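You operate a simulated robot arm through the tools that you are given. There is no shell and no other tool.

You run a simulated robot arm. Do the job below in one go: nothing can be reset, and whatever is moved stays where it is left.

## Task
Check the purple frame on the bright light table, then sort it.
Fine: purple slider to bright; cracked goes in the Fault tray, clear in the Tight tray; slider back to low, light off. Where these are worked on the way, their far stop is far enough and under half their travel is too little: purple slider.
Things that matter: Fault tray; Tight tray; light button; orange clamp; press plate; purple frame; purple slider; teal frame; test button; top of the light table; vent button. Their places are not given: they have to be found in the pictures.

It is judged by the outcome, as a careful person would: the job done as asked, and still so three seconds after it is handed in. It fails if anything else is knocked over, pushed out of place, dropped, spilled or broken.

## Robot
A 7-joint arm with a two-finger parallel gripper, fixed in place. Base frame: the origin is on the floor under the middle of its stand, x ahead of it, y to its left, z up; the work surface is at about z = 864. Units: mm, rad, N and s.
With the tool pointing down near the work surface it reaches from about 100 to 640 mm from the base axis. Its first joint turns from -1.152 to 1.152 rad. Payload 1.57 kg.
The TCP is the grasp point between the finger pads, 30 mm short of the fingertips. In the tool frame z runs along the fingers and y along their closing line. The gripper opens to 80 mm. The fingers are 17 mm wide and 12 mm thick; the gripper's body (40 by 82 mm) begins 80 mm behind the TCP.
Orientation is that of the tool frame in the base frame, as a unit quaternion [x, y, z, w]. With the fingers straight down and closing along the base's y, the tool's x points along the base's -x, its y along +y and its z along -z.

## Interface
- The arm moves only by the tool play_rows. Its argument "motion" is one flat list of numbers, 6 for each row, row after row: the shift along the tool's x, y, z in units of 40 mm (1.0 is 40 mm), then the turn, a rotation vector about the tool's x, y, z in units of 5 degrees (1.0 is 5 degrees). In form: [x, y, z, rx, ry, rz, x, y, z, rx, ry, rz, ...]. A call has 1 to 20 rows; each row shifts and turns the commanded pose from where the row before left it, along the tool's axes as they then stand. "grip" is the gripper command, from -1 (shut) to 1 (fully open), values between in proportion, set as the call begins (left out, the last holds). A call with a number of a shift or a turn outside -1 to 1 is refused whole. A row lasts 0.2 s, in which the tool goes at most 50 mm and 0.15 rad; a call with a longer step from one row to the next is refused whole, and so is a gripper value outside its range. A pose out of reach is approached as far as the arm can. The call stops where the force on the tool passes 40 N (or 10 N more than at its start, if that is more) or the arm is blocked; 0.2 s more then pass. Each finger travels about 72 mm/s and halts on what it meets, pressing with about 22 N; the grip force reading is that of the motor and also rises with nothing between the fingers. The clock runs only during rows and for 0.2 s after the last one: add rows that do not move to give the fingers time. It gives the time, the measured TCP pose, the force on the tool (base axes), the opening and the grip force at its end, in the units of the frame above (readings bear some noise), with the torque about the TCP (base axes, N m) and any sound that the robot's microphone picked up.
- Cameras (640 x 400 px; columns grow to the right, rows downward): "scene" is fixed at [69.4, 466.4, 1402.4]; the picture's right is [-0.45, -0.90, 0.00], its down [-0.75, 0.37, -0.55] and it looks along [0.49, -0.25, -0.83] (base axes); focal length 214 px, centre (320, 200). "wrist" rides on the gripper at [72, -7, -122] in the tool frame; the picture's right is [0.09, 1.00, 0.00], its down [-0.84, 0.08, -0.54] and it looks along [-0.54, 0.05, 0.84] (tool axes); focal length 238 px, centre (320, 200).
- grab_frame(camera): a new picture of that camera. It takes no simulated time.
- locate(camera, pixels): there is no depth. For up to 12 entries [column, row, z] of the newest picture of that camera ("zoom" is the newest enlarged one), the place [x, y] in the base frame at which the ray of that pixel passes the height z, good to about 2 mm, but the place of the scene camera against the robot may be out by one fixed shift of up to 12 mm in any direction. It takes no simulated time.
- zoom(camera, box): a new picture of the part [left, top, right, bottom] of that camera's present view, enlarged. It takes no simulated time.
- hand_in(): hands the job in; it is judged then, once.

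Unless the task says otherwise, let go and move clear before handing in.

The tools are called after ">>>" by a JSON object that holds its "api" and its "payload". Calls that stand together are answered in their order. play_rows: Moves the arm, as the interface text tells. Its arguments: {"type":"object","properties":{"motion":{"type":"array"},"grip":{"type":"number"}},"required":["motion"]} The other tools are called the same way: grab_frame (camera) takes a picture; locate (camera, pixels) gives the place at which the rays of pixels pass given heights; zoom (camera, box) takes an enlarged picture of a part of a camera's view; hand_in () hands the job in.

At the start:

```text
time_s: 0.0
position: [367.4, 126.6, 1248.2]
tcp_rot: [0.001, 1.0, 0.0, 0.0]
force: [-0.1, 1.0, -0.9]
moment: [0.03, -0.02, -0.01]
gripper_width: 80.0
gripper_force: 0.3
```

scene: 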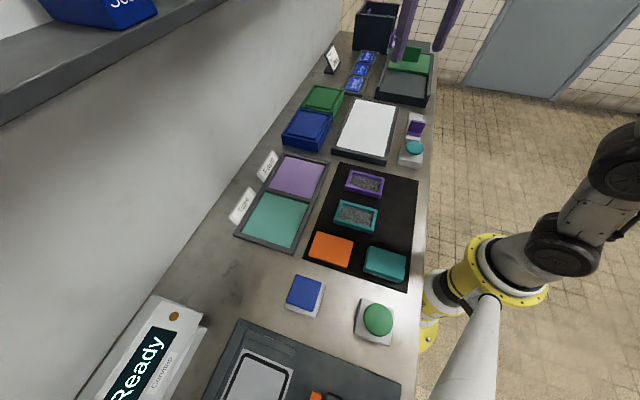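
wrist: 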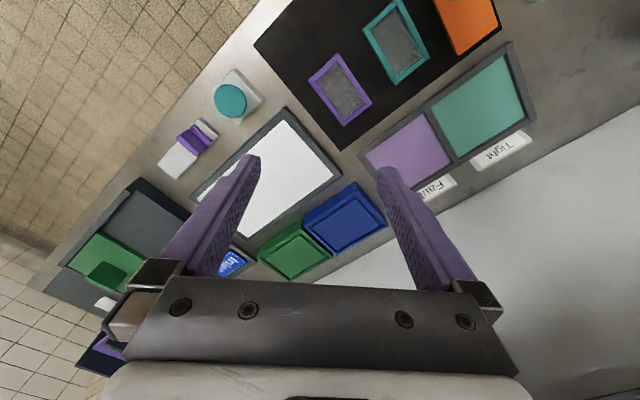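

The scene picture shows the light table (white, near 368,128), the purple slider with a teal button near (414,140), the purple frame near (366,183), and the purple and teal trays near (297,177) and (275,221). I'll zoom in to read the labels and details.

>>> {"api": "zoom", "payload": {"camera": "scene", "box": [320, 80, 450, 200]}}

>>> {"api": "zoom", "payload": {"camera": "scene", "box": [220, 130, 440, 290]}}

>>> {"api": "zoom", "payload": {"camera": "wrist", "box": [140, 50, 340, 200]}}

>>> {"api": "zoom", "payload": {"camera": "scene", "box": [80, 260, 420, 400]}}

```text
3.33 times, centred on (385, 140) of scene
```

zoom: 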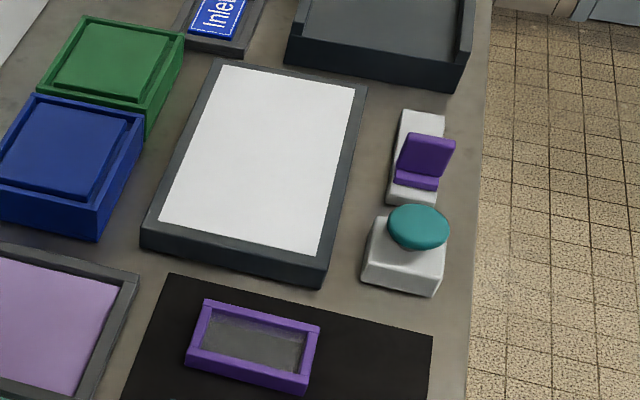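

```text
2.50 times, centred on (330, 210) of scene
```

zoom: 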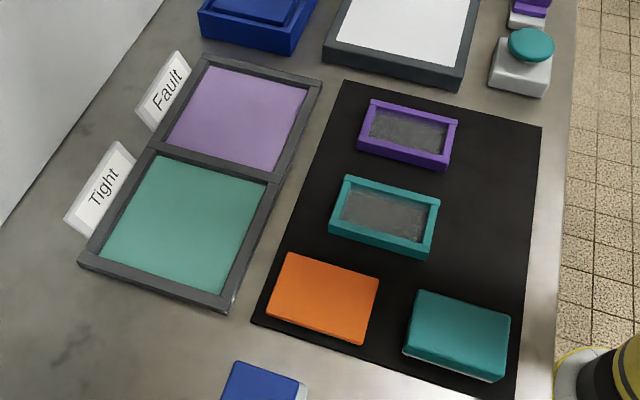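

```text
2.67 times, centred on (240, 125) of wrist
```

zoom: 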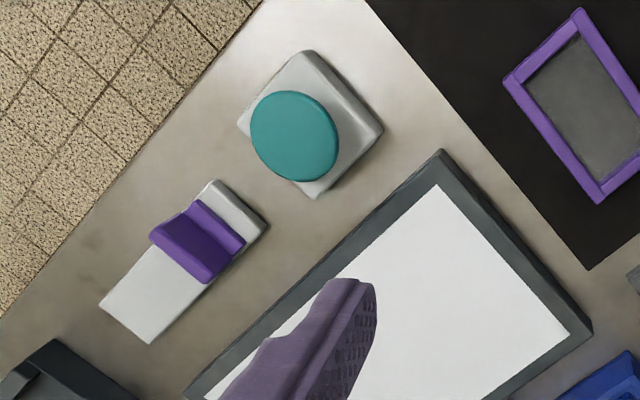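

```text
1.88 times, centred on (250, 330) of scene
```

zoom: 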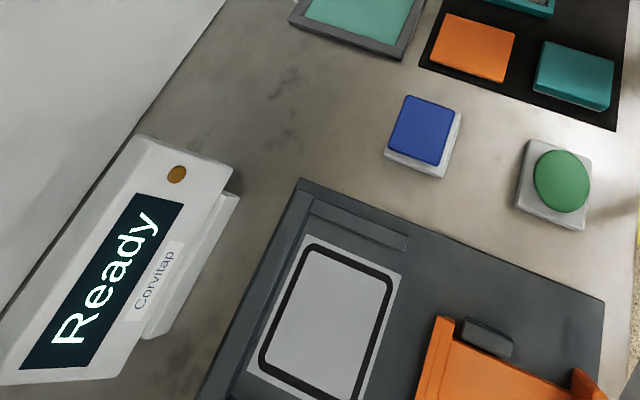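

The trays are labelled Fault (purple mat) and Tight (teal mat). The teal round button and the purple slider sit beside the white light table. Next I'll locate the main points with both cameras.

>>> {"api": "grab_frame", "payload": {"camera": "scene"}}

>>> {"api": "locate", "payload": {"camera": "scene", "pixels": [[366, 184, 864], [355, 216, 864], [414, 148, 890], [416, 129, 890], [411, 160, 864], [368, 128, 885], [297, 177, 864], [275, 221, 864], [304, 293, 880], [377, 318, 880], [331, 248, 880], [385, 264, 880]]}}

>>> {"api": "locate", "payload": {"camera": "wrist", "pixels": [[340, 88, 864], [397, 42, 864], [231, 100, 890], [194, 137, 890], [265, 175, 880], [410, 155, 864], [478, 105, 864], [285, 108, 880], [340, 174, 880], [195, 190, 880], [160, 170, 864], [216, 127, 864]]}}

```text
taken
```

scene: 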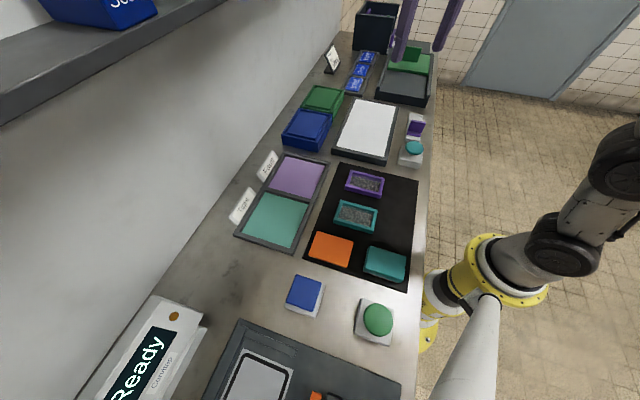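

```text
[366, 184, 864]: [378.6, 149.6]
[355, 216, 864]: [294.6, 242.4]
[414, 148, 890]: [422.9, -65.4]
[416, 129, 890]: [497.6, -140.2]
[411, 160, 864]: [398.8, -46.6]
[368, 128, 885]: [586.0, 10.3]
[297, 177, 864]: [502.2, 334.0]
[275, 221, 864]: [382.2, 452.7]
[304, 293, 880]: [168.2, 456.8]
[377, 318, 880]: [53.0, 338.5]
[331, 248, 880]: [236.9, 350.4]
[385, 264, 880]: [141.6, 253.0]
```

```text
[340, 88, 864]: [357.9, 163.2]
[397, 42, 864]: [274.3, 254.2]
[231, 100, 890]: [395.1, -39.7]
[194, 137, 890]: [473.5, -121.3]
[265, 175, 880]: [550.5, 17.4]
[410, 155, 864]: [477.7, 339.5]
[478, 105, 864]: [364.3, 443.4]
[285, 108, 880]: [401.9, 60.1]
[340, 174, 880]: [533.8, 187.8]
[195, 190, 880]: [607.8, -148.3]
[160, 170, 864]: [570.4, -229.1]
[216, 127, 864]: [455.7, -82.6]
```

The wrist camera places the purple frame near (358,163) and the slider knob near (473,-121), at the end of its track by the teal button. I'll zoom in further on the frame and slider to get corners and any markings.

>>> {"api": "zoom", "payload": {"camera": "wrist", "box": [290, 0, 450, 100]}}

>>> {"api": "zoom", "payload": {"camera": "wrist", "box": [140, 60, 268, 190]}}

>>> {"api": "zoom", "payload": {"camera": "scene", "box": [380, 100, 450, 180]}}

```text
4.00 times, centred on (370, 50) of wrist
```

zoom: 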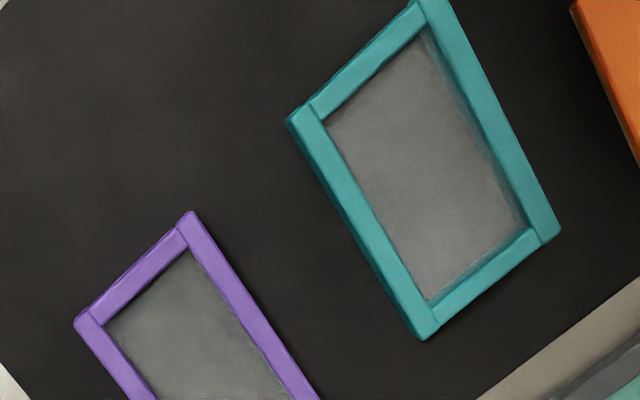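

```text
3.08 times, centred on (204, 125) of wrist
```

zoom: 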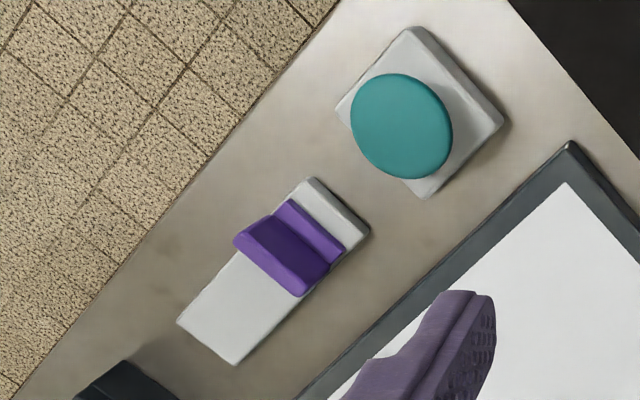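

```text
5.00 times, centred on (415, 140) of scene
```

zoom: 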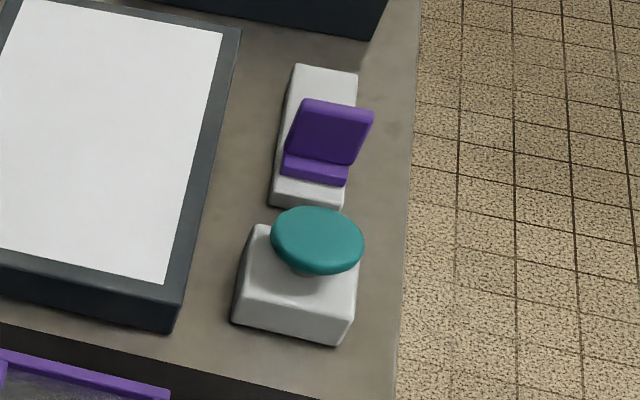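

I see no marks for low or bright on the slider; it is a carriage with a raised purple tab. I'll move the wrist camera closer to the slider and light table for a better look.

>>> {"api": "play_rows", "payload": {"motion": [0.1, -0.9, 0.7, 0, 0, 0, 0.1, -0.9, 0.7, 0, 0, 0, 0.1, -0.9, 0.7, 0, 0, 0, 0.1, -0.9, 0.7, 0, 0, 0, 0.1, -0.9, 0.7, 0, 0, 0, 0, 0, 0, 0, 0, 0]}}

>>> {"api": "grab_frame", "payload": {"camera": "wrist"}}

>>> {"api": "grab_frame", "payload": {"camera": "scene"}}

```text
time_s: 1.4
position: [347.9, -54.1, 1107.2]
tcp_rot: [0.0, 1.0, 0.0, 0.0]
force: [0.9, 0.6, 0.3]
moment: [0.03, -0.01, 0.05]
gripper_width: 80.2
gripper_force: 0.0
```

```text
taken
```

wrist: 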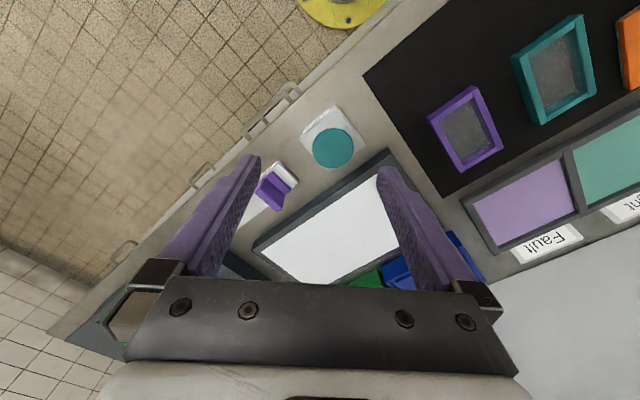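

```text
taken
```

scene: 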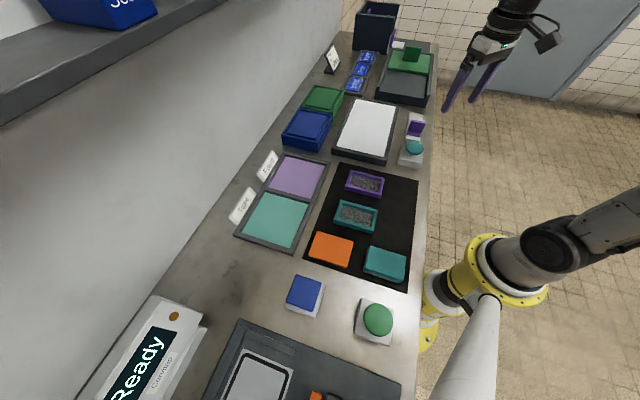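

From here the slider knob appears near (273,187) and the teal button near (333,148). I'll zoom in on both and on the purple frame at (465,128).

>>> {"api": "zoom", "payload": {"camera": "wrist", "box": [230, 90, 390, 220]}}

>>> {"api": "locate", "payload": {"camera": "wrist", "pixels": [[333, 148, 890], [333, 148, 900], [465, 128, 870], [330, 105, 864], [301, 150, 864], [364, 140, 864], [389, 150, 880], [254, 246, 880], [300, 284, 880]]}}

>>> {"api": "zoom", "payload": {"camera": "wrist", "box": [400, 70, 528, 190]}}

```text
3.08 times, centred on (310, 155) of wrist
```

zoom: 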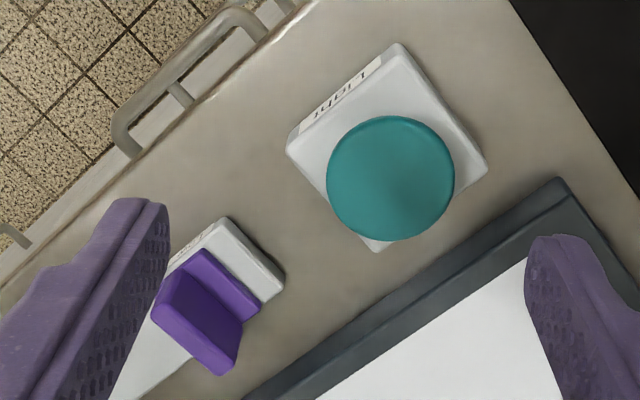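

```text
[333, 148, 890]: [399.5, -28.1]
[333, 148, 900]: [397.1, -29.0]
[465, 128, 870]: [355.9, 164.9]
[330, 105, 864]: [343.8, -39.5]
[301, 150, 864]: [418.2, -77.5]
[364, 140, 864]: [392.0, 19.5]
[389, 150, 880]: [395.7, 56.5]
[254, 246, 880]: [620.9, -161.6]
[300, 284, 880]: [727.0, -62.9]
```

```text
3.33 times, centred on (464, 130) of wrist
```

zoom: 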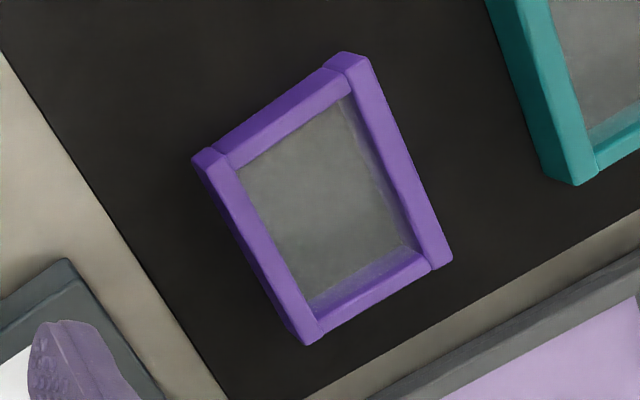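

The teal button carries a "Light" label on its front, and the slider has a label on its robot-facing side that the finger partly hides. I'll shift the camera to read the slider's labels.

>>> {"api": "play_rows", "payload": {"motion": [0.15, -0.633, 0.56, 0, 0, 0, 0.15, -0.633, 0.56, 0, 0, 0, 0.15, -0.633, 0.56, 0, 0, 0, 0, 0, 0, 0, 0, 0]}}

>>> {"api": "grab_frame", "payload": {"camera": "wrist"}}

>>> {"api": "zoom", "payload": {"camera": "wrist", "box": [230, 100, 430, 240]}}

```text
time_s: 2.4
position: [327.8, -131.5, 1037.7]
tcp_rot: [0.0, 1.0, -0.001, 0.0]
force: [0.8, -0.3, 0.2]
moment: [0.02, 0.02, -0.01]
gripper_width: 80.0
gripper_force: 0.1
```

```text
taken
```

wrist: 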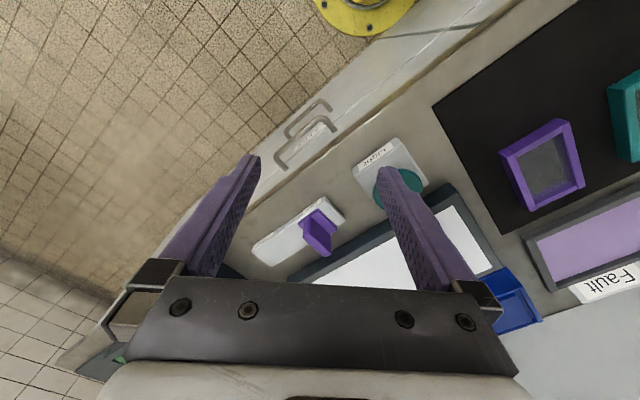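

```text
2.86 times, centred on (330, 170) of wrist
```

zoom: 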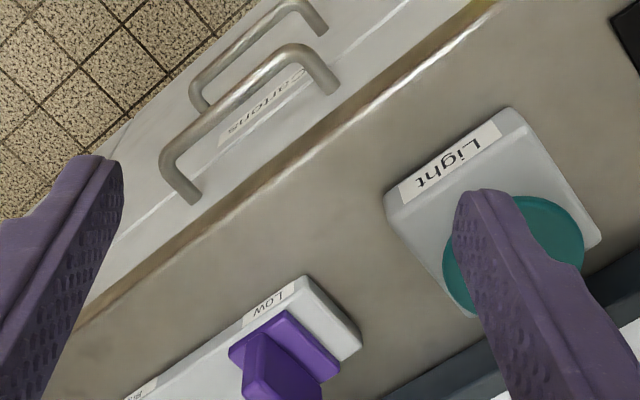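

The slider's label reads "Low" at the knob's present end and "Bright" begins at the far end, so the slider must go away from the button. Next I'll move over the purple frame to measure it for the grasp.

>>> {"api": "play_rows", "payload": {"motion": [0.2, 0.91, 0.05, 0, 0, 0, 0.2, 0.91, 0.05, 0, 0, 0, 0.2, 0.91, 0.05, 0, 0, 0, 0.2, 0.91, 0.05, 0, 0, 0, 0.2, 0.91, 0.05, 0, 0, 0, 0.2, 0.91, 0.05, 0, 0, 0, 0.2, 0.91, 0.05, 0, 0, 0, 0.2, 0.91, 0.05, 0, 0, 0, 0, 0, 0, 0, 0, 0]}}

>>> {"api": "grab_frame", "payload": {"camera": "wrist"}}

>>> {"api": "zoom", "payload": {"camera": "wrist", "box": [220, 110, 420, 240]}}

```text
time_s: 4.4
position: [264.3, 161.8, 1023.8]
tcp_rot: [0.001, 1.0, -0.001, 0.0]
force: [-0.4, -0.4, -0.1]
moment: [-0.03, 0.02, 0.0]
gripper_width: 80.2
gripper_force: 0.0
```

```text
taken
```

wrist: 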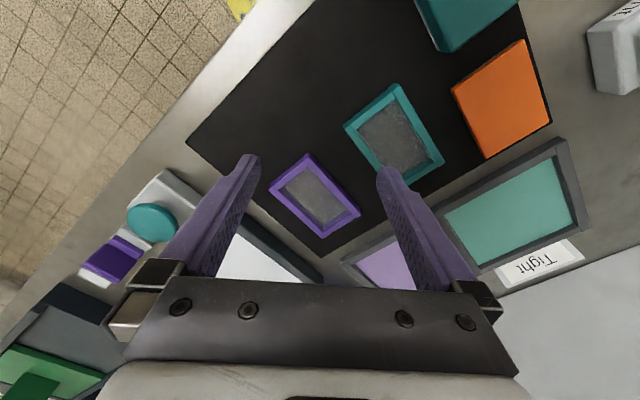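

```text
3.08 times, centred on (320, 175) of wrist
```

zoom: 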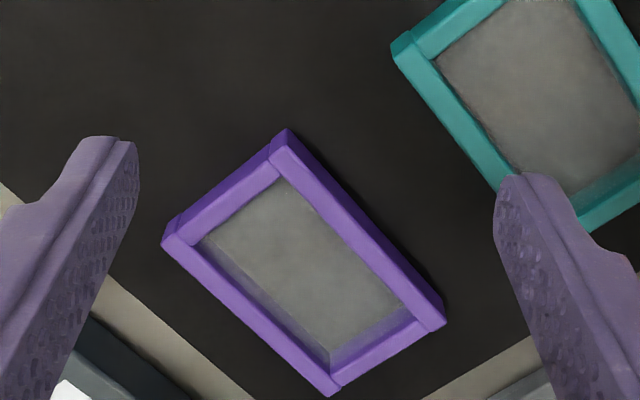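

The frame's top corners in the zoom are near (285,131), (446,318), (333,392) and (163,240). I'll locate them at a few heights.

>>> {"api": "locate", "payload": {"camera": "zoom", "pixels": [[285, 131, 876], [446, 316, 876], [333, 388, 876], [163, 240, 876], [285, 131, 890], [446, 316, 890], [333, 388, 890], [163, 240, 890], [163, 250, 866], [333, 397, 866], [446, 325, 866]]}}

```text
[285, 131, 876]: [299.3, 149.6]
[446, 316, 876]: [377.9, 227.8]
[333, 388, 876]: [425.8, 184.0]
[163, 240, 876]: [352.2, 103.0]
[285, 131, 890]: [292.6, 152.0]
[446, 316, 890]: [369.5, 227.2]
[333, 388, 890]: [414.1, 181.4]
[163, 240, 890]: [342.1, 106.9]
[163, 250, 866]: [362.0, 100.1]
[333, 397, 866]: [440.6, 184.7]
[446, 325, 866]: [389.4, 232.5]
```

The frame is about 110 by 68 mm, with its long axis at about 46° and its top near z 873–878, so I can grasp it across its short side. I'll turn the tool about 47° to line up with that and move to look at it squarely.

>>> {"api": "play_rows", "payload": {"motion": [0, 0, 0, 0, 0, -0.94, 0, 0, 0, 0, 0, -0.94, 0, 0, 0, 0, 0, -0.94, 0, 0, 0, 0, 0, -0.94, 0, 0, 0, 0, 0, -0.94, 0, 0, 0, 0, 0, -0.94, 0, 0, 0, 0, 0, -0.94, 0, 0, 0, 0, 0, -0.94, 0, 0, 0, 0, 0, -0.94, 0, 0, 0, 0, 0, -0.94, 0.366, -0.87, 0.2, 0, 0, 0, 0.366, -0.87, 0.2, 0, 0, 0, 0, 0, 0, 0, 0, 0]}}

>>> {"api": "grab_frame", "payload": {"camera": "wrist"}}

>>> {"api": "zoom", "payload": {"camera": "wrist", "box": [220, 90, 420, 220]}}

```text
time_s: 7.2
position: [296.7, 93.2, 1006.3]
tcp_rot: [-0.399, 0.917, 0.0, 0.0]
force: [-0.4, 0.0, -1.0]
moment: [0.01, 0.03, 0.05]
gripper_width: 80.0
gripper_force: 0.0
```

```text
taken
```

wrist: 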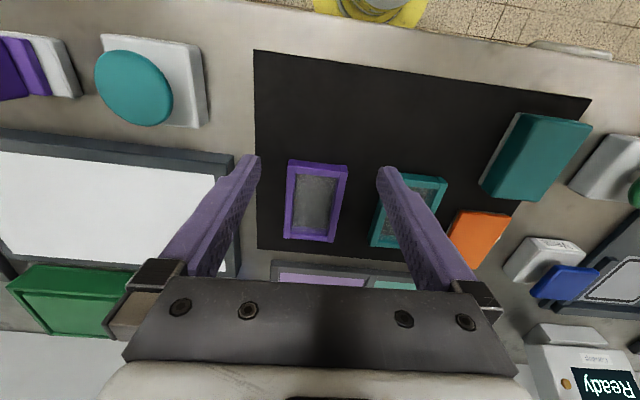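

```text
3.08 times, centred on (320, 155) of wrist
```

zoom: 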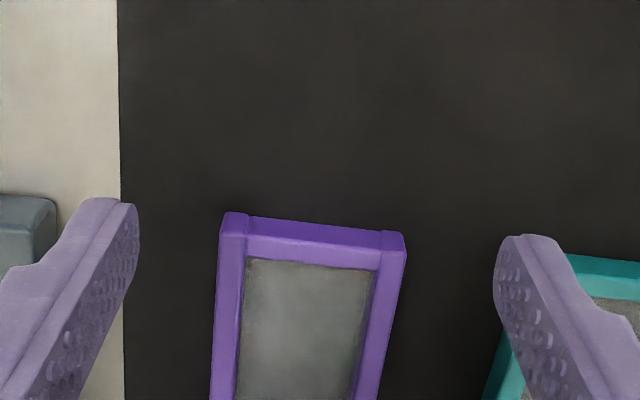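

The frame now sits nearly square in the wrist view, around (316,202). I'll zoom in on the whole frame to measure its corners.

>>> {"api": "zoom", "payload": {"camera": "wrist", "box": [246, 140, 406, 260]}}

```text
3.33 times, centred on (326, 200) of wrist
```

zoom: 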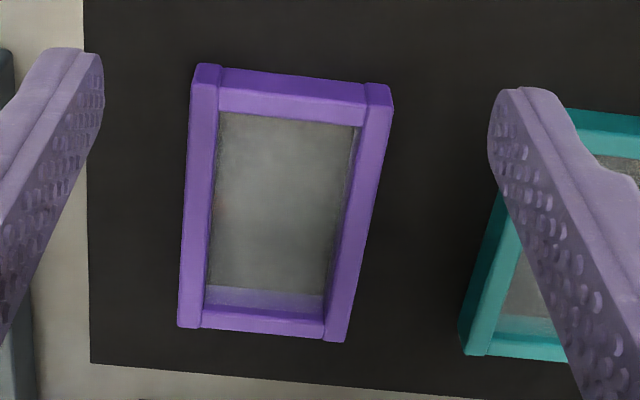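

I can see the near face of the frame, with its bottom edge at rows 66–86 and top edge at about 84–107. I'll locate these to get the height, centre and angle.

>>> {"api": "locate", "payload": {"camera": "zoom", "pixels": [[196, 65, 866], [391, 85, 866], [191, 84, 876], [390, 106, 876], [178, 326, 876], [345, 341, 876], [191, 84, 882], [390, 106, 882], [178, 326, 882], [345, 341, 882], [85, 0, 866], [90, 362, 866]]}}

```text
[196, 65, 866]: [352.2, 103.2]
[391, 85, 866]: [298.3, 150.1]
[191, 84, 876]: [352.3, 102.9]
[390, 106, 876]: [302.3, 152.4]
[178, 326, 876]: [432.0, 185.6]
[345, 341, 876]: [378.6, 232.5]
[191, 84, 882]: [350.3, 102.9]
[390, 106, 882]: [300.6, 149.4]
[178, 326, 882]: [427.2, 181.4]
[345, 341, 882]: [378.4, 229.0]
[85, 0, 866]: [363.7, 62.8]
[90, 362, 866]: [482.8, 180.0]
```

The frame's top is at about z 876, its centre is near (364.5,167) and its width is about 70 mm. I'll move over its centre and lower to about z 940 to check how the fingers line up.

>>> {"api": "play_rows", "payload": {"motion": [-0.835, 0.007, 0.55, 0, 0, 0, -0.835, 0.007, 0.55, 0, 0, 0, -0.835, 0.007, 0.55, 0, 0, 0, 0, 0, 0, 0, 0, 0], "grip": 1}}

>>> {"api": "grab_frame", "payload": {"camera": "wrist"}}

>>> {"api": "zoom", "payload": {"camera": "wrist", "box": [200, 80, 440, 240]}}

>>> {"api": "zoom", "payload": {"camera": "scene", "box": [290, 110, 450, 210]}}

```text
time_s: 8.2
position: [363.9, 167.2, 941.4]
tcp_rot: [-0.399, 0.917, 0.0, -0.001]
force: [-0.3, 0.3, -0.2]
moment: [-0.01, 0.02, -0.01]
gripper_width: 79.9
gripper_force: 0.1
```

```text
taken
```

wrist: 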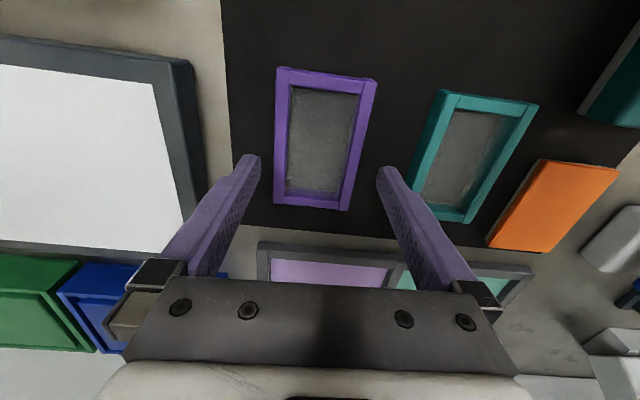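

```text
2.50 times, centred on (320, 160) of wrist
```

zoom: 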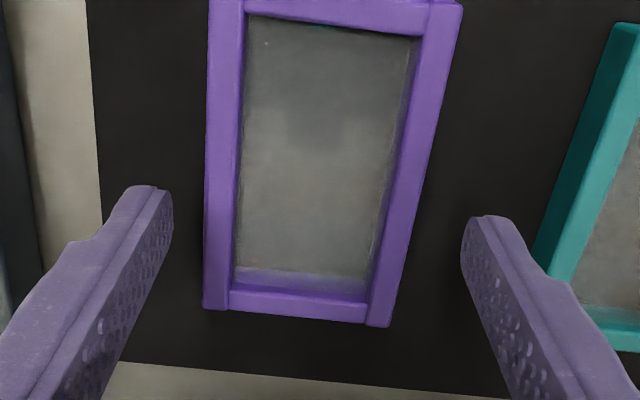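

```text
4.00 times, centred on (370, 160) of scene
```

zoom: 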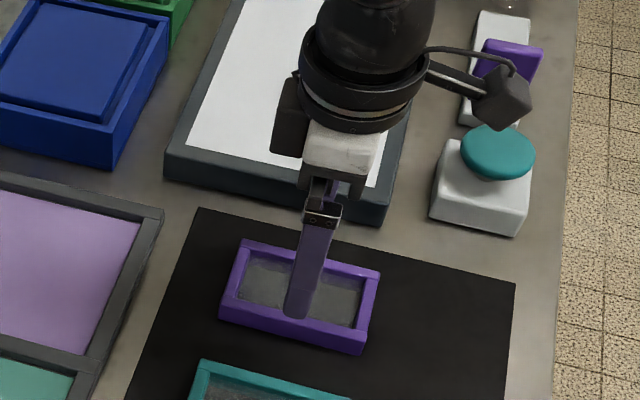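

The frame sits between the fingers in the wrist view: far corners near (203,308) and (390,326) in the zoom, near corners at about (278,72) and (376,84) in the full frame. I'll locate its edges again from this closer view.

>>> {"api": "zoom", "payload": {"camera": "wrist", "box": [225, 50, 425, 220]}}

```text
2.35 times, centred on (325, 135) of wrist
```

zoom: 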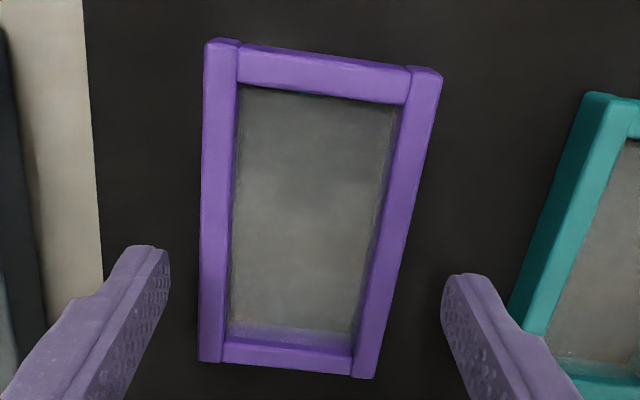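

>>> {"api": "locate", "payload": {"camera": "zoom", "pixels": [[204, 46, 876], [441, 77, 876], [198, 360, 876], [372, 378, 876], [204, 46, 880], [441, 77, 880], [198, 360, 880], [372, 378, 880], [207, 40, 866], [442, 71, 866], [199, 200, 876], [410, 220, 876]]}}

```text
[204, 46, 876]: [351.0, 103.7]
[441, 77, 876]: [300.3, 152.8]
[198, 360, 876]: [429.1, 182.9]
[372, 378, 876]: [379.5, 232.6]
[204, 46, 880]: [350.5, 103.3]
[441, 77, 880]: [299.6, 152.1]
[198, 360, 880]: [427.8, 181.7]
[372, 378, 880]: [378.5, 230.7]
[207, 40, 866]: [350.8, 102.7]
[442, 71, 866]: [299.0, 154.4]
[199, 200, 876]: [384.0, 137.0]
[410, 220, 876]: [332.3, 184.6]
```

The measured centre is (365,168), 70.4 mm wide, at an angle of 45.3°. The TCP is centred to within about 1 mm, so I'll trim the turn by 1.7° and lower the tips to just above the frame's top.

>>> {"api": "play_rows", "payload": {"motion": [-0.03, -0.007, 0.41, 0, 0, 0.34, 0, 0, 0.4, 0, 0, 0, 0, 0, 0, 0, 0, 0]}}

>>> {"api": "zoom", "payload": {"camera": "wrist", "box": [200, 20, 440, 220]}}

>>> {"api": "zoom", "payload": {"camera": "scene", "box": [310, 130, 430, 210]}}

```text
time_s: 9.0
position: [364.1, 168.5, 910.2]
tcp_rot: [-0.385, 0.923, 0.0, 0.0]
force: [-0.4, -0.4, 0.1]
moment: [0.0, 0.0, -0.04]
gripper_width: 80.0
gripper_force: 0.0
```

```text
2.00 times, centred on (320, 120) of wrist
```

zoom: 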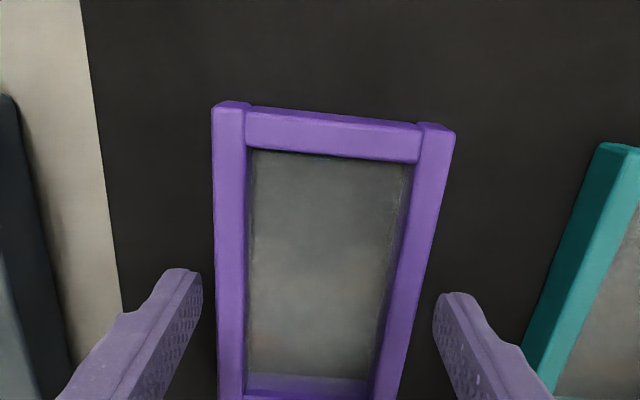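

```text
5.00 times, centred on (370, 170) of scene
```

zoom: 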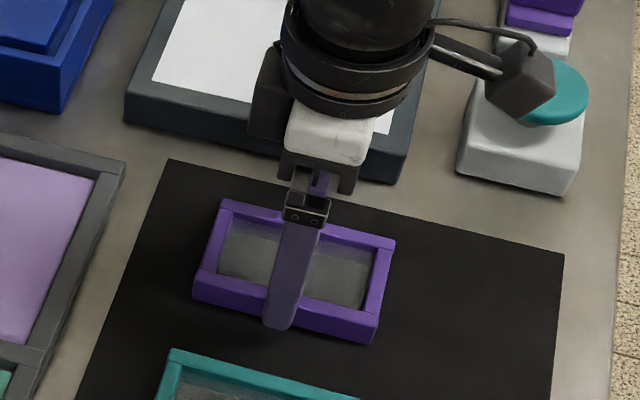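

The fingertips straddle the frame with slightly more room on the right side (right gap about 20 px, left about 13 px). I'll nudge about 0.9 mm left and lower the tips to about z 870.

>>> {"api": "play_rows", "payload": {"motion": [0, -0.022, 0, 0, 0, 0, 0, 0, 0.15, 0, 0, 0, 0, 0, 0.11, 0, 0, 0, 0, 0, 0, 0, 0, 0]}}

>>> {"api": "zoom", "payload": {"camera": "wrist", "box": [200, 20, 440, 220]}}

>>> {"api": "zoom", "payload": {"camera": "scene", "box": [310, 130, 430, 210]}}

```text
time_s: 10.0
position: [364.9, 166.6, 899.0]
tcp_rot: [-0.386, 0.923, -0.001, 0.0]
force: [0.9, -0.3, -1.4]
moment: [0.03, -0.03, 0.0]
gripper_width: 80.0
gripper_force: 0.1
```

```text
2.00 times, centred on (320, 120) of wrist
```

zoom: 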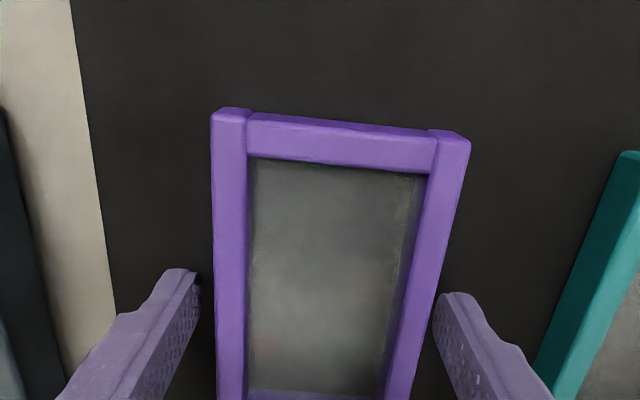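

```text
5.00 times, centred on (370, 170) of scene
```

zoom: 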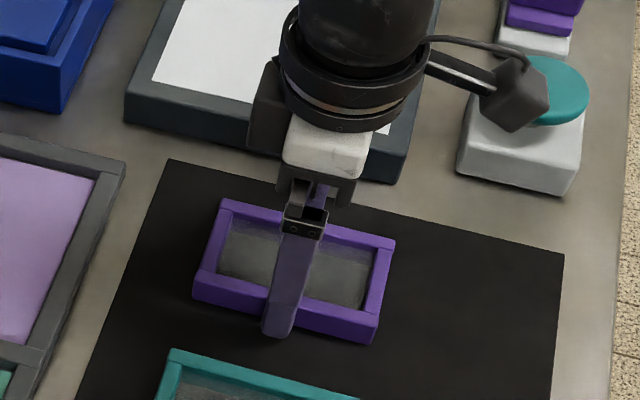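

The forces are near zero and the fingers flank the frame's long rails. I'll close on it.

>>> {"api": "play_rows", "payload": {"motion": [0, 0, 0, 0, 0, 0, 0, 0, 0, 0, 0, 0, 0, 0, 0, 0, 0, 0, 0, 0, 0, 0, 0, 0], "grip": 0.4}}

>>> {"api": "zoom", "payload": {"camera": "wrist", "box": [200, 20, 440, 220]}}

```text
time_s: 11.0
position: [366.4, 166.7, 898.7]
tcp_rot: [-0.385, 0.923, -0.001, -0.001]
force: [-0.6, 0.8, -0.6]
moment: [-0.01, 0.01, 0.0]
gripper_width: 69.3
gripper_force: 22.5
```

```text
2.00 times, centred on (320, 120) of wrist
```

zoom: 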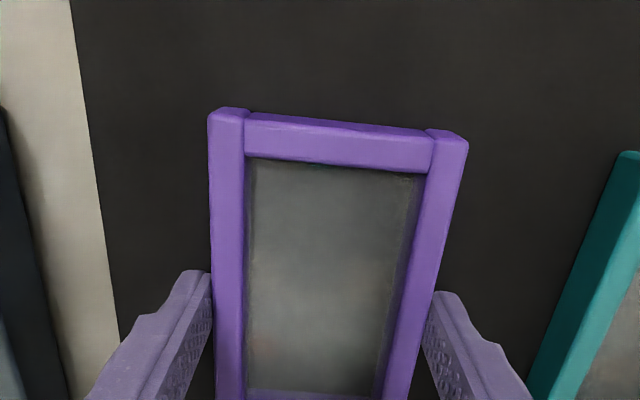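

The fingers stopped at 69.3 mm with 22.5 N, so the frame is held. I'll lift it straight up.

>>> {"api": "play_rows", "payload": {"motion": [0, 0, -0.3, 0, 0, 0, 0, 0, -0.6, 0, 0, 0, 0, 0, -0.8, 0, 0, 0, 0, 0, -0.8, 0, 0, 0, 0, 0, 0, 0, 0, 0]}}

>>> {"api": "grab_frame", "payload": {"camera": "wrist"}}

>>> {"api": "grab_frame", "payload": {"camera": "scene"}}

```text
time_s: 12.2
position: [364.1, 166.3, 1001.2]
tcp_rot: [-0.385, 0.923, 0.001, 0.0]
force: [0.1, 1.1, -1.4]
moment: [0.0, 0.02, -0.03]
gripper_width: 69.4
gripper_force: 22.3
```

```text
taken
```

wrist: 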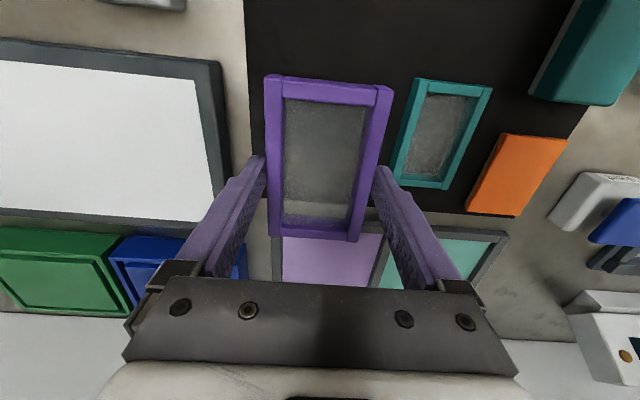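

```text
taken
```

scene: 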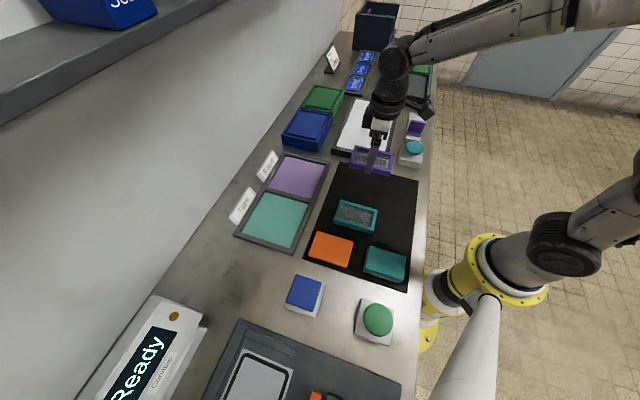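

The frame is up. Now I'll work out the light table's top height and corners; its near-right outer top corner is at (218,62) and the white panel's corners are at (197,82) and (213,222).

>>> {"api": "locate", "payload": {"camera": "wrist", "pixels": [[219, 62, 880], [219, 62, 890], [219, 62, 900], [197, 82, 880], [197, 82, 890], [197, 82, 900], [213, 222, 880], [213, 222, 890], [213, 222, 900], [0, 60, 890], [0, 208, 890]]}}

>>> {"api": "locate", "payload": {"camera": "scene", "pixels": [[386, 163, 880], [386, 163, 890], [386, 163, 900], [401, 107, 890], [357, 99, 890], [332, 155, 890]]}}

>>> {"api": "zoom", "payload": {"camera": "wrist", "box": [0, 20, 260, 240]}}

```text
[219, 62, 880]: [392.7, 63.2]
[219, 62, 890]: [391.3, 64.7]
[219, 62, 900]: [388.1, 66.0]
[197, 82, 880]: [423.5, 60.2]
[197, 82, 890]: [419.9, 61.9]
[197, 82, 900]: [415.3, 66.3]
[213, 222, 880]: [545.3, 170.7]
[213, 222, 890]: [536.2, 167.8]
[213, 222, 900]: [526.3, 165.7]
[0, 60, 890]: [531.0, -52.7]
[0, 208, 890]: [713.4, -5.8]
```

```text
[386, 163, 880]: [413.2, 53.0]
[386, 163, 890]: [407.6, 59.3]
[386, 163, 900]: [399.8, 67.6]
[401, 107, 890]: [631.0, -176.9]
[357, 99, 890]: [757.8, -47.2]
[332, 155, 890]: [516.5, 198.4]
```

```text
1.82 times, centred on (130, 130) of wrist
```

zoom: 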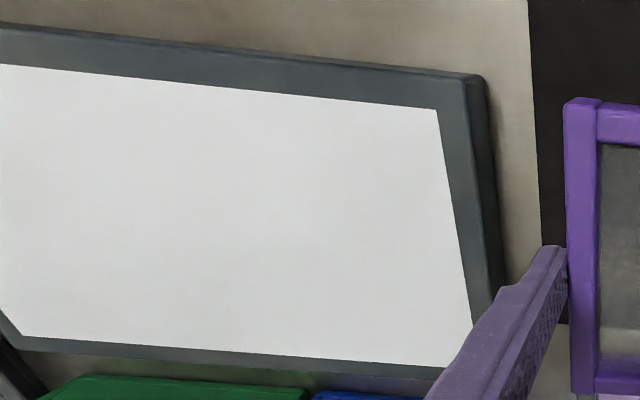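

Comparing this view with the first one puts the table's top near z 900. I'll locate the panel's corners from the zoom at that height.

>>> {"api": "locate", "payload": {"camera": "zoom", "pixels": [[22, 335, 900], [437, 108, 900], [473, 325, 900], [0, 65, 900], [22, 335, 895], [437, 108, 895], [473, 325, 895], [462, 84, 900], [485, 77, 864]]}}

```text
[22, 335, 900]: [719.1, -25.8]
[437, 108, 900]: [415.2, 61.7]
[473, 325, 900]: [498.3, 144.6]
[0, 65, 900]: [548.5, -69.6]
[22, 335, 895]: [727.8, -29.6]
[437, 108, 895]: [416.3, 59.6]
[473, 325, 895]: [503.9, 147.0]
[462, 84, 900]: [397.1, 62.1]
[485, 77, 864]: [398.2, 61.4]
```

The panel's centre is near (567,18) at z about 900. I'll carry the frame at its present height to above (555,30).

>>> {"api": "play_rows", "payload": {"motion": [-0.155, -0.965, 0, 0, 0, 0, -0.155, -0.965, 0, 0, 0, 0, -0.155, -0.965, 0, 0, 0, 0, -0.155, -0.965, 0, 0, 0, 0, -0.155, -0.965, 0, 0, 0, 0, -0.155, -0.965, 0, 0, 0, 0, 0, 0, 0, 0, 0, 0]}}

>>> {"api": "grab_frame", "payload": {"camera": "wrist"}}

>>> {"api": "grab_frame", "payload": {"camera": "scene"}}

```text
time_s: 13.8
position: [557.8, 31.7, 998.6]
tcp_rot: [-0.385, 0.923, 0.0, 0.0]
force: [-0.2, 0.5, -1.8]
moment: [0.0, -0.02, 0.01]
gripper_width: 69.1
gripper_force: 22.1
```

```text
taken
```

wrist: 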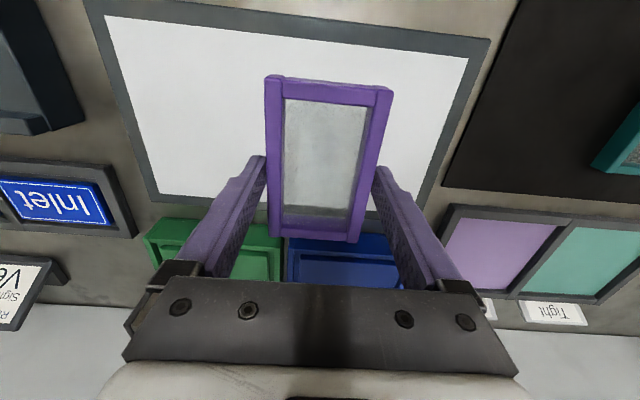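

```text
taken
```

scene: 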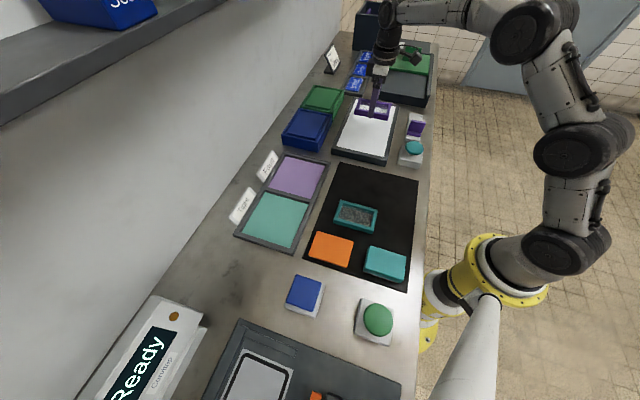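

The frame is above the panel, whose corners appear at (104,13), (468,57) and (158,193). I'll zoom in and locate them to pin down the table's height.

>>> {"api": "zoom", "payload": {"camera": "wrist", "box": [80, 0, 500, 240]}}

>>> {"api": "locate", "payload": {"camera": "wrist", "pixels": [[104, 14, 890], [104, 14, 900], [104, 14, 910], [468, 57, 890], [468, 57, 900], [468, 57, 910], [157, 193, 890], [157, 193, 900], [157, 193, 910]]}}

```text
1.52 times, centred on (290, 120) of wrist
```

zoom: 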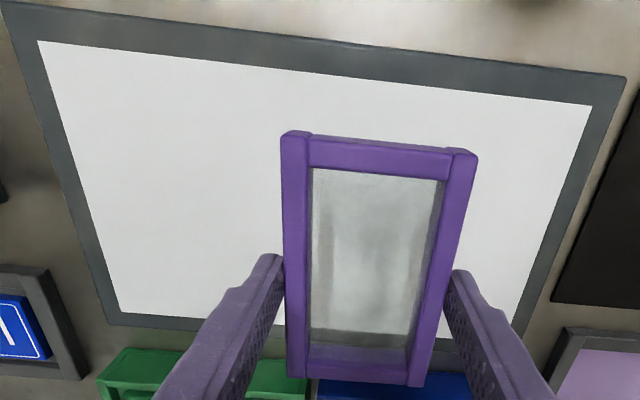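

```text
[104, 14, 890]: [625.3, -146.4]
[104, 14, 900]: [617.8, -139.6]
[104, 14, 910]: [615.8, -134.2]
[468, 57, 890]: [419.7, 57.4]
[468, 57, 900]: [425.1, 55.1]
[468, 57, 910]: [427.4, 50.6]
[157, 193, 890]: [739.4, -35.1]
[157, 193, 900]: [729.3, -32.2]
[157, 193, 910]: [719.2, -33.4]
```

The three views put the table's top somewhere between 882 and 902. I'll lower to TCP z 942, where the frame's bottom is at about 909, and take stock there.

>>> {"api": "play_rows", "payload": {"motion": [0, 0, 0.5, 0, 0, 0, 0, 0, 0.5, 0, 0, 0, 0, 0, 0.4, 0, 0, 0, 0, 0, 0, 0, 0, 0]}}

>>> {"api": "zoom", "payload": {"camera": "wrist", "box": [160, 0, 480, 200]}}

>>> {"api": "zoom", "payload": {"camera": "scene", "box": [320, 80, 430, 170]}}

```text
time_s: 14.8
position: [558.6, 30.9, 944.8]
tcp_rot: [-0.384, 0.923, 0.0, 0.0]
force: [0.0, 0.2, -1.4]
moment: [-0.02, -0.01, 0.01]
gripper_width: 69.5
gripper_force: 22.0
```

```text
2.00 times, centred on (320, 100) of wrist
```

zoom: 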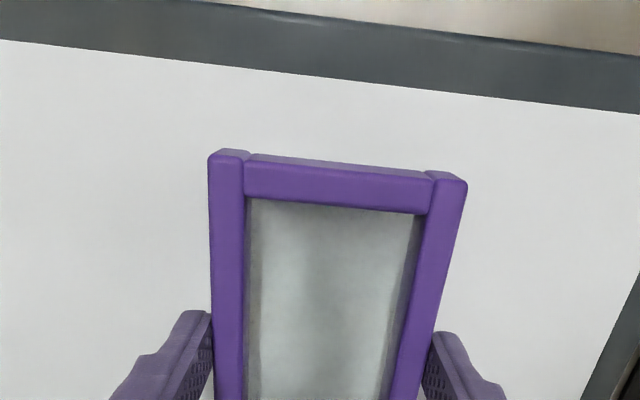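

```text
4.44 times, centred on (375, 125) of scene
```

zoom: 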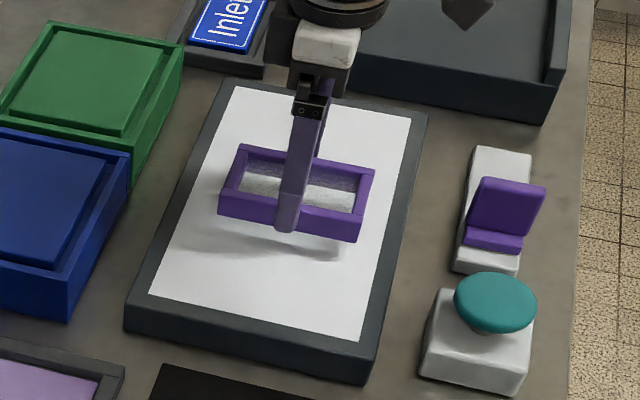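

The scene view still shows a clear gap between the frame and its shadow on the panel. I'll lower another 10 mm.

>>> {"api": "play_rows", "payload": {"motion": [0, 0, 0.12, 0, 0, 0, 0, 0, 0.13, 0, 0, 0, 0, 0, 0, 0, 0, 0]}}

>>> {"api": "zoom", "payload": {"camera": "scene", "box": [330, 90, 420, 160]}}

```text
time_s: 15.6
position: [557.7, 31.3, 933.9]
tcp_rot: [-0.385, 0.923, 0.0, 0.001]
force: [0.3, -0.6, -1.4]
moment: [0.01, -0.03, 0.02]
gripper_width: 69.1
gripper_force: 21.8
```

```text
5.71 times, centred on (375, 125) of scene
```

zoom: 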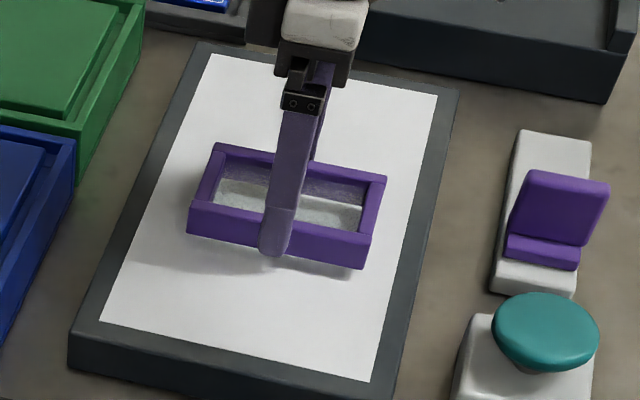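

The shadow is closer now and the force is unchanged at about -1.4 N in z. I'll lower in smaller steps, watching the force.

>>> {"api": "play_rows", "payload": {"motion": [0, 0, 0.1, 0, 0, 0, 0, 0, 0, 0, 0, 0]}}

>>> {"api": "zoom", "payload": {"camera": "scene", "box": [330, 90, 420, 160]}}

>>> {"api": "zoom", "payload": {"camera": "wrist", "box": [200, 20, 440, 200]}}

```text
time_s: 16.2
position: [557.7, 31.4, 929.3]
tcp_rot: [-0.385, 0.923, 0.0, 0.0]
force: [-0.4, 0.3, -0.5]
moment: [0.01, 0.05, 0.01]
gripper_width: 69.2
gripper_force: 21.9
```

```text
5.71 times, centred on (375, 125) of scene
```

zoom: 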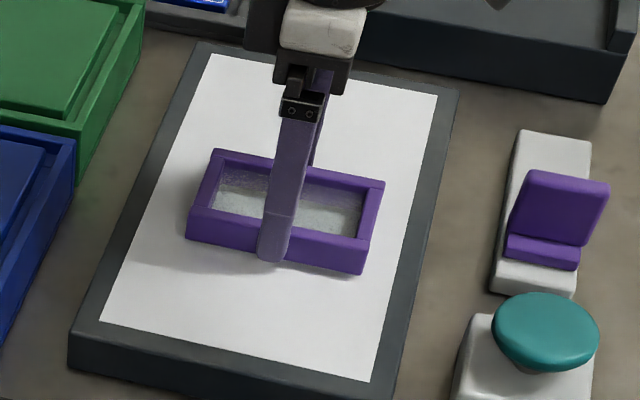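

```text
2.22 times, centred on (320, 110) of wrist
```

zoom: 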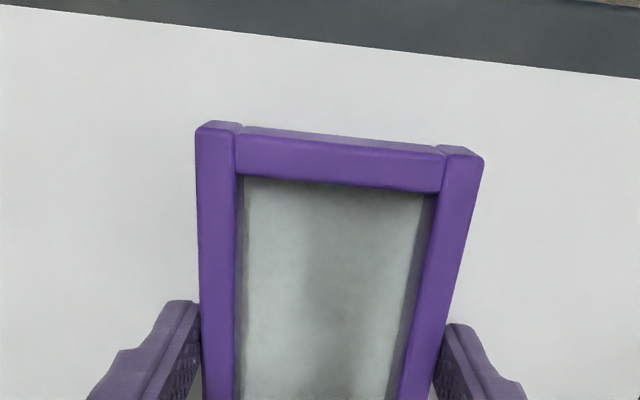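

The gap is nearly closed and there's no contact yet. I'll go down in 2 mm steps.

>>> {"api": "play_rows", "payload": {"motion": [0, 0, 0.05, 0, 0, 0, 0, 0, 0, 0, 0, 0]}}

>>> {"api": "zoom", "payload": {"camera": "scene", "box": [330, 90, 420, 160]}}

```text
time_s: 16.8
position: [556.1, 31.0, 927.1]
tcp_rot: [-0.384, 0.923, 0.001, 0.0]
force: [0.3, 0.2, -0.7]
moment: [-0.01, -0.01, 0.01]
gripper_width: 69.3
gripper_force: 22.7
```

```text
5.71 times, centred on (375, 125) of scene
```

zoom: 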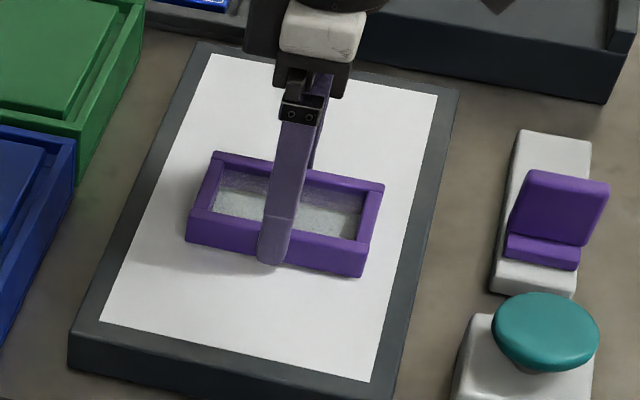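

>>> {"api": "play_rows", "payload": {"motion": [0, 0, 0.05, 0, 0, 0, 0, 0, 0, 0, 0, 0]}}

```text
time_s: 17.4
position: [556.2, 30.6, 925.5]
tcp_rot: [-0.385, 0.923, -0.001, 0.001]
force: [0.4, -0.4, 0.0]
moment: [-0.01, -0.01, 0.01]
gripper_width: 69.4
gripper_force: 22.5
```

The force is still about zero at TCP z 925.5, so there's no contact yet. I'll step down another 2 mm.

>>> {"api": "play_rows", "payload": {"motion": [0, 0, 0.05, 0, 0, 0, 0, 0, 0, 0, 0, 0]}}

>>> {"api": "zoom", "payload": {"camera": "scene", "box": [330, 90, 420, 160]}}

```text
time_s: 18.0
position: [556.8, 31.7, 924.6]
tcp_rot: [-0.384, 0.923, 0.0, 0.001]
force: [-5.4, 1.2, 13.2]
moment: [-0.11, 0.51, -0.07]
gripper_width: 69.2
gripper_force: 21.7
```

```text
5.71 times, centred on (375, 125) of scene
```

zoom: 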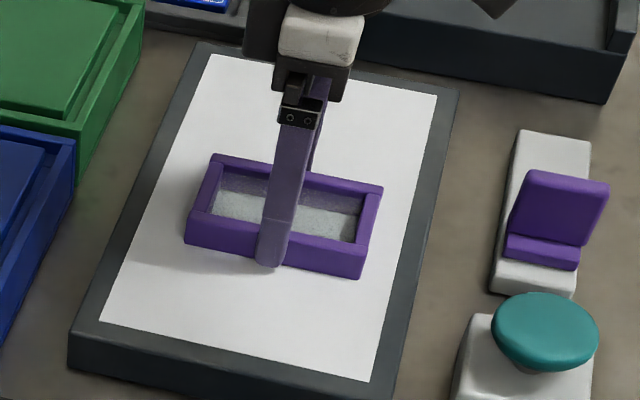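

Contact: 13 N upward at TCP z 924.6, so the table's top is at about z 892. I'll ease off 1 mm, then open the gripper.

>>> {"api": "play_rows", "payload": {"motion": [0, 0, -0.03, 0, 0, 0, 0, 0, 0, 0, 0, 0]}}

>>> {"api": "play_rows", "payload": {"motion": [0, 0, 0, 0, 0, 0, 0, 0, 0, 0, 0, 0, 0, 0, 0, 0, 0, 0], "grip": 1}}

>>> {"api": "zoom", "payload": {"camera": "wrist", "box": [200, 20, 440, 200]}}

```text
time_s: 18.6
position: [556.5, 31.3, 923.9]
tcp_rot: [-0.385, 0.923, 0.0, 0.001]
force: [0.6, 1.6, 10.4]
moment: [0.04, 0.13, 0.03]
gripper_width: 69.1
gripper_force: 22.0
```

```text
time_s: 19.4
position: [556.7, 30.4, 923.4]
tcp_rot: [-0.385, 0.923, 0.001, 0.0]
force: [-0.4, 0.2, 0.3]
moment: [-0.05, 0.0, 0.02]
gripper_width: 80.0
gripper_force: 0.1
```

```text
2.22 times, centred on (320, 110) of wrist
```

zoom: 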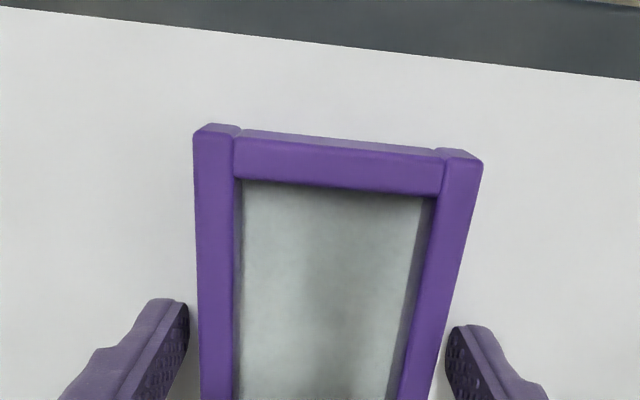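

The frame is released and resting on the panel, with forces near zero. I'll rise straight up and look down at it before working the light.

>>> {"api": "play_rows", "payload": {"motion": [0, 0, -0.4, 0, 0, 0, 0, 0, -0.8, 0, 0, 0, 0, 0, -0.9, 0, 0, 0, 0.8, 0, -0.6, 0, 0, 0, 0.8, 0, -0.6, 0, 0, 0, 0, 0, 0, 0, 0, 0]}}

>>> {"api": "grab_frame", "payload": {"camera": "wrist"}}

>>> {"api": "grab_frame", "payload": {"camera": "scene"}}

```text
time_s: 20.8
position: [509.7, -13.4, 1057.1]
tcp_rot: [-0.386, 0.923, 0.0, 0.0]
force: [0.2, -0.5, 0.0]
moment: [-0.01, -0.02, 0.0]
gripper_width: 80.0
gripper_force: 0.1
```

```text
taken
```

wrist: 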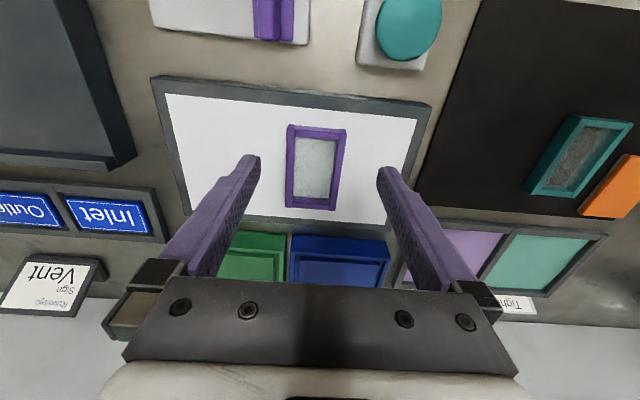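

```text
taken
```

scene: 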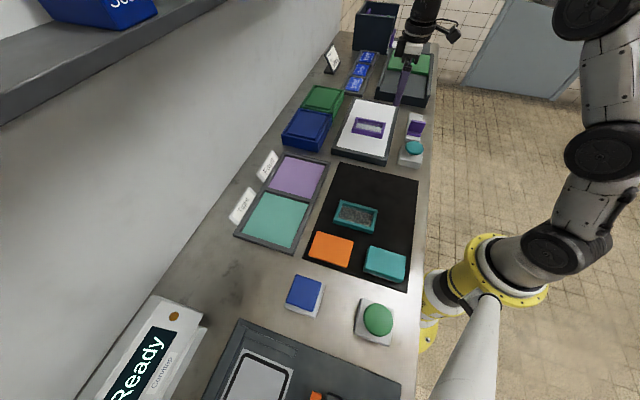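

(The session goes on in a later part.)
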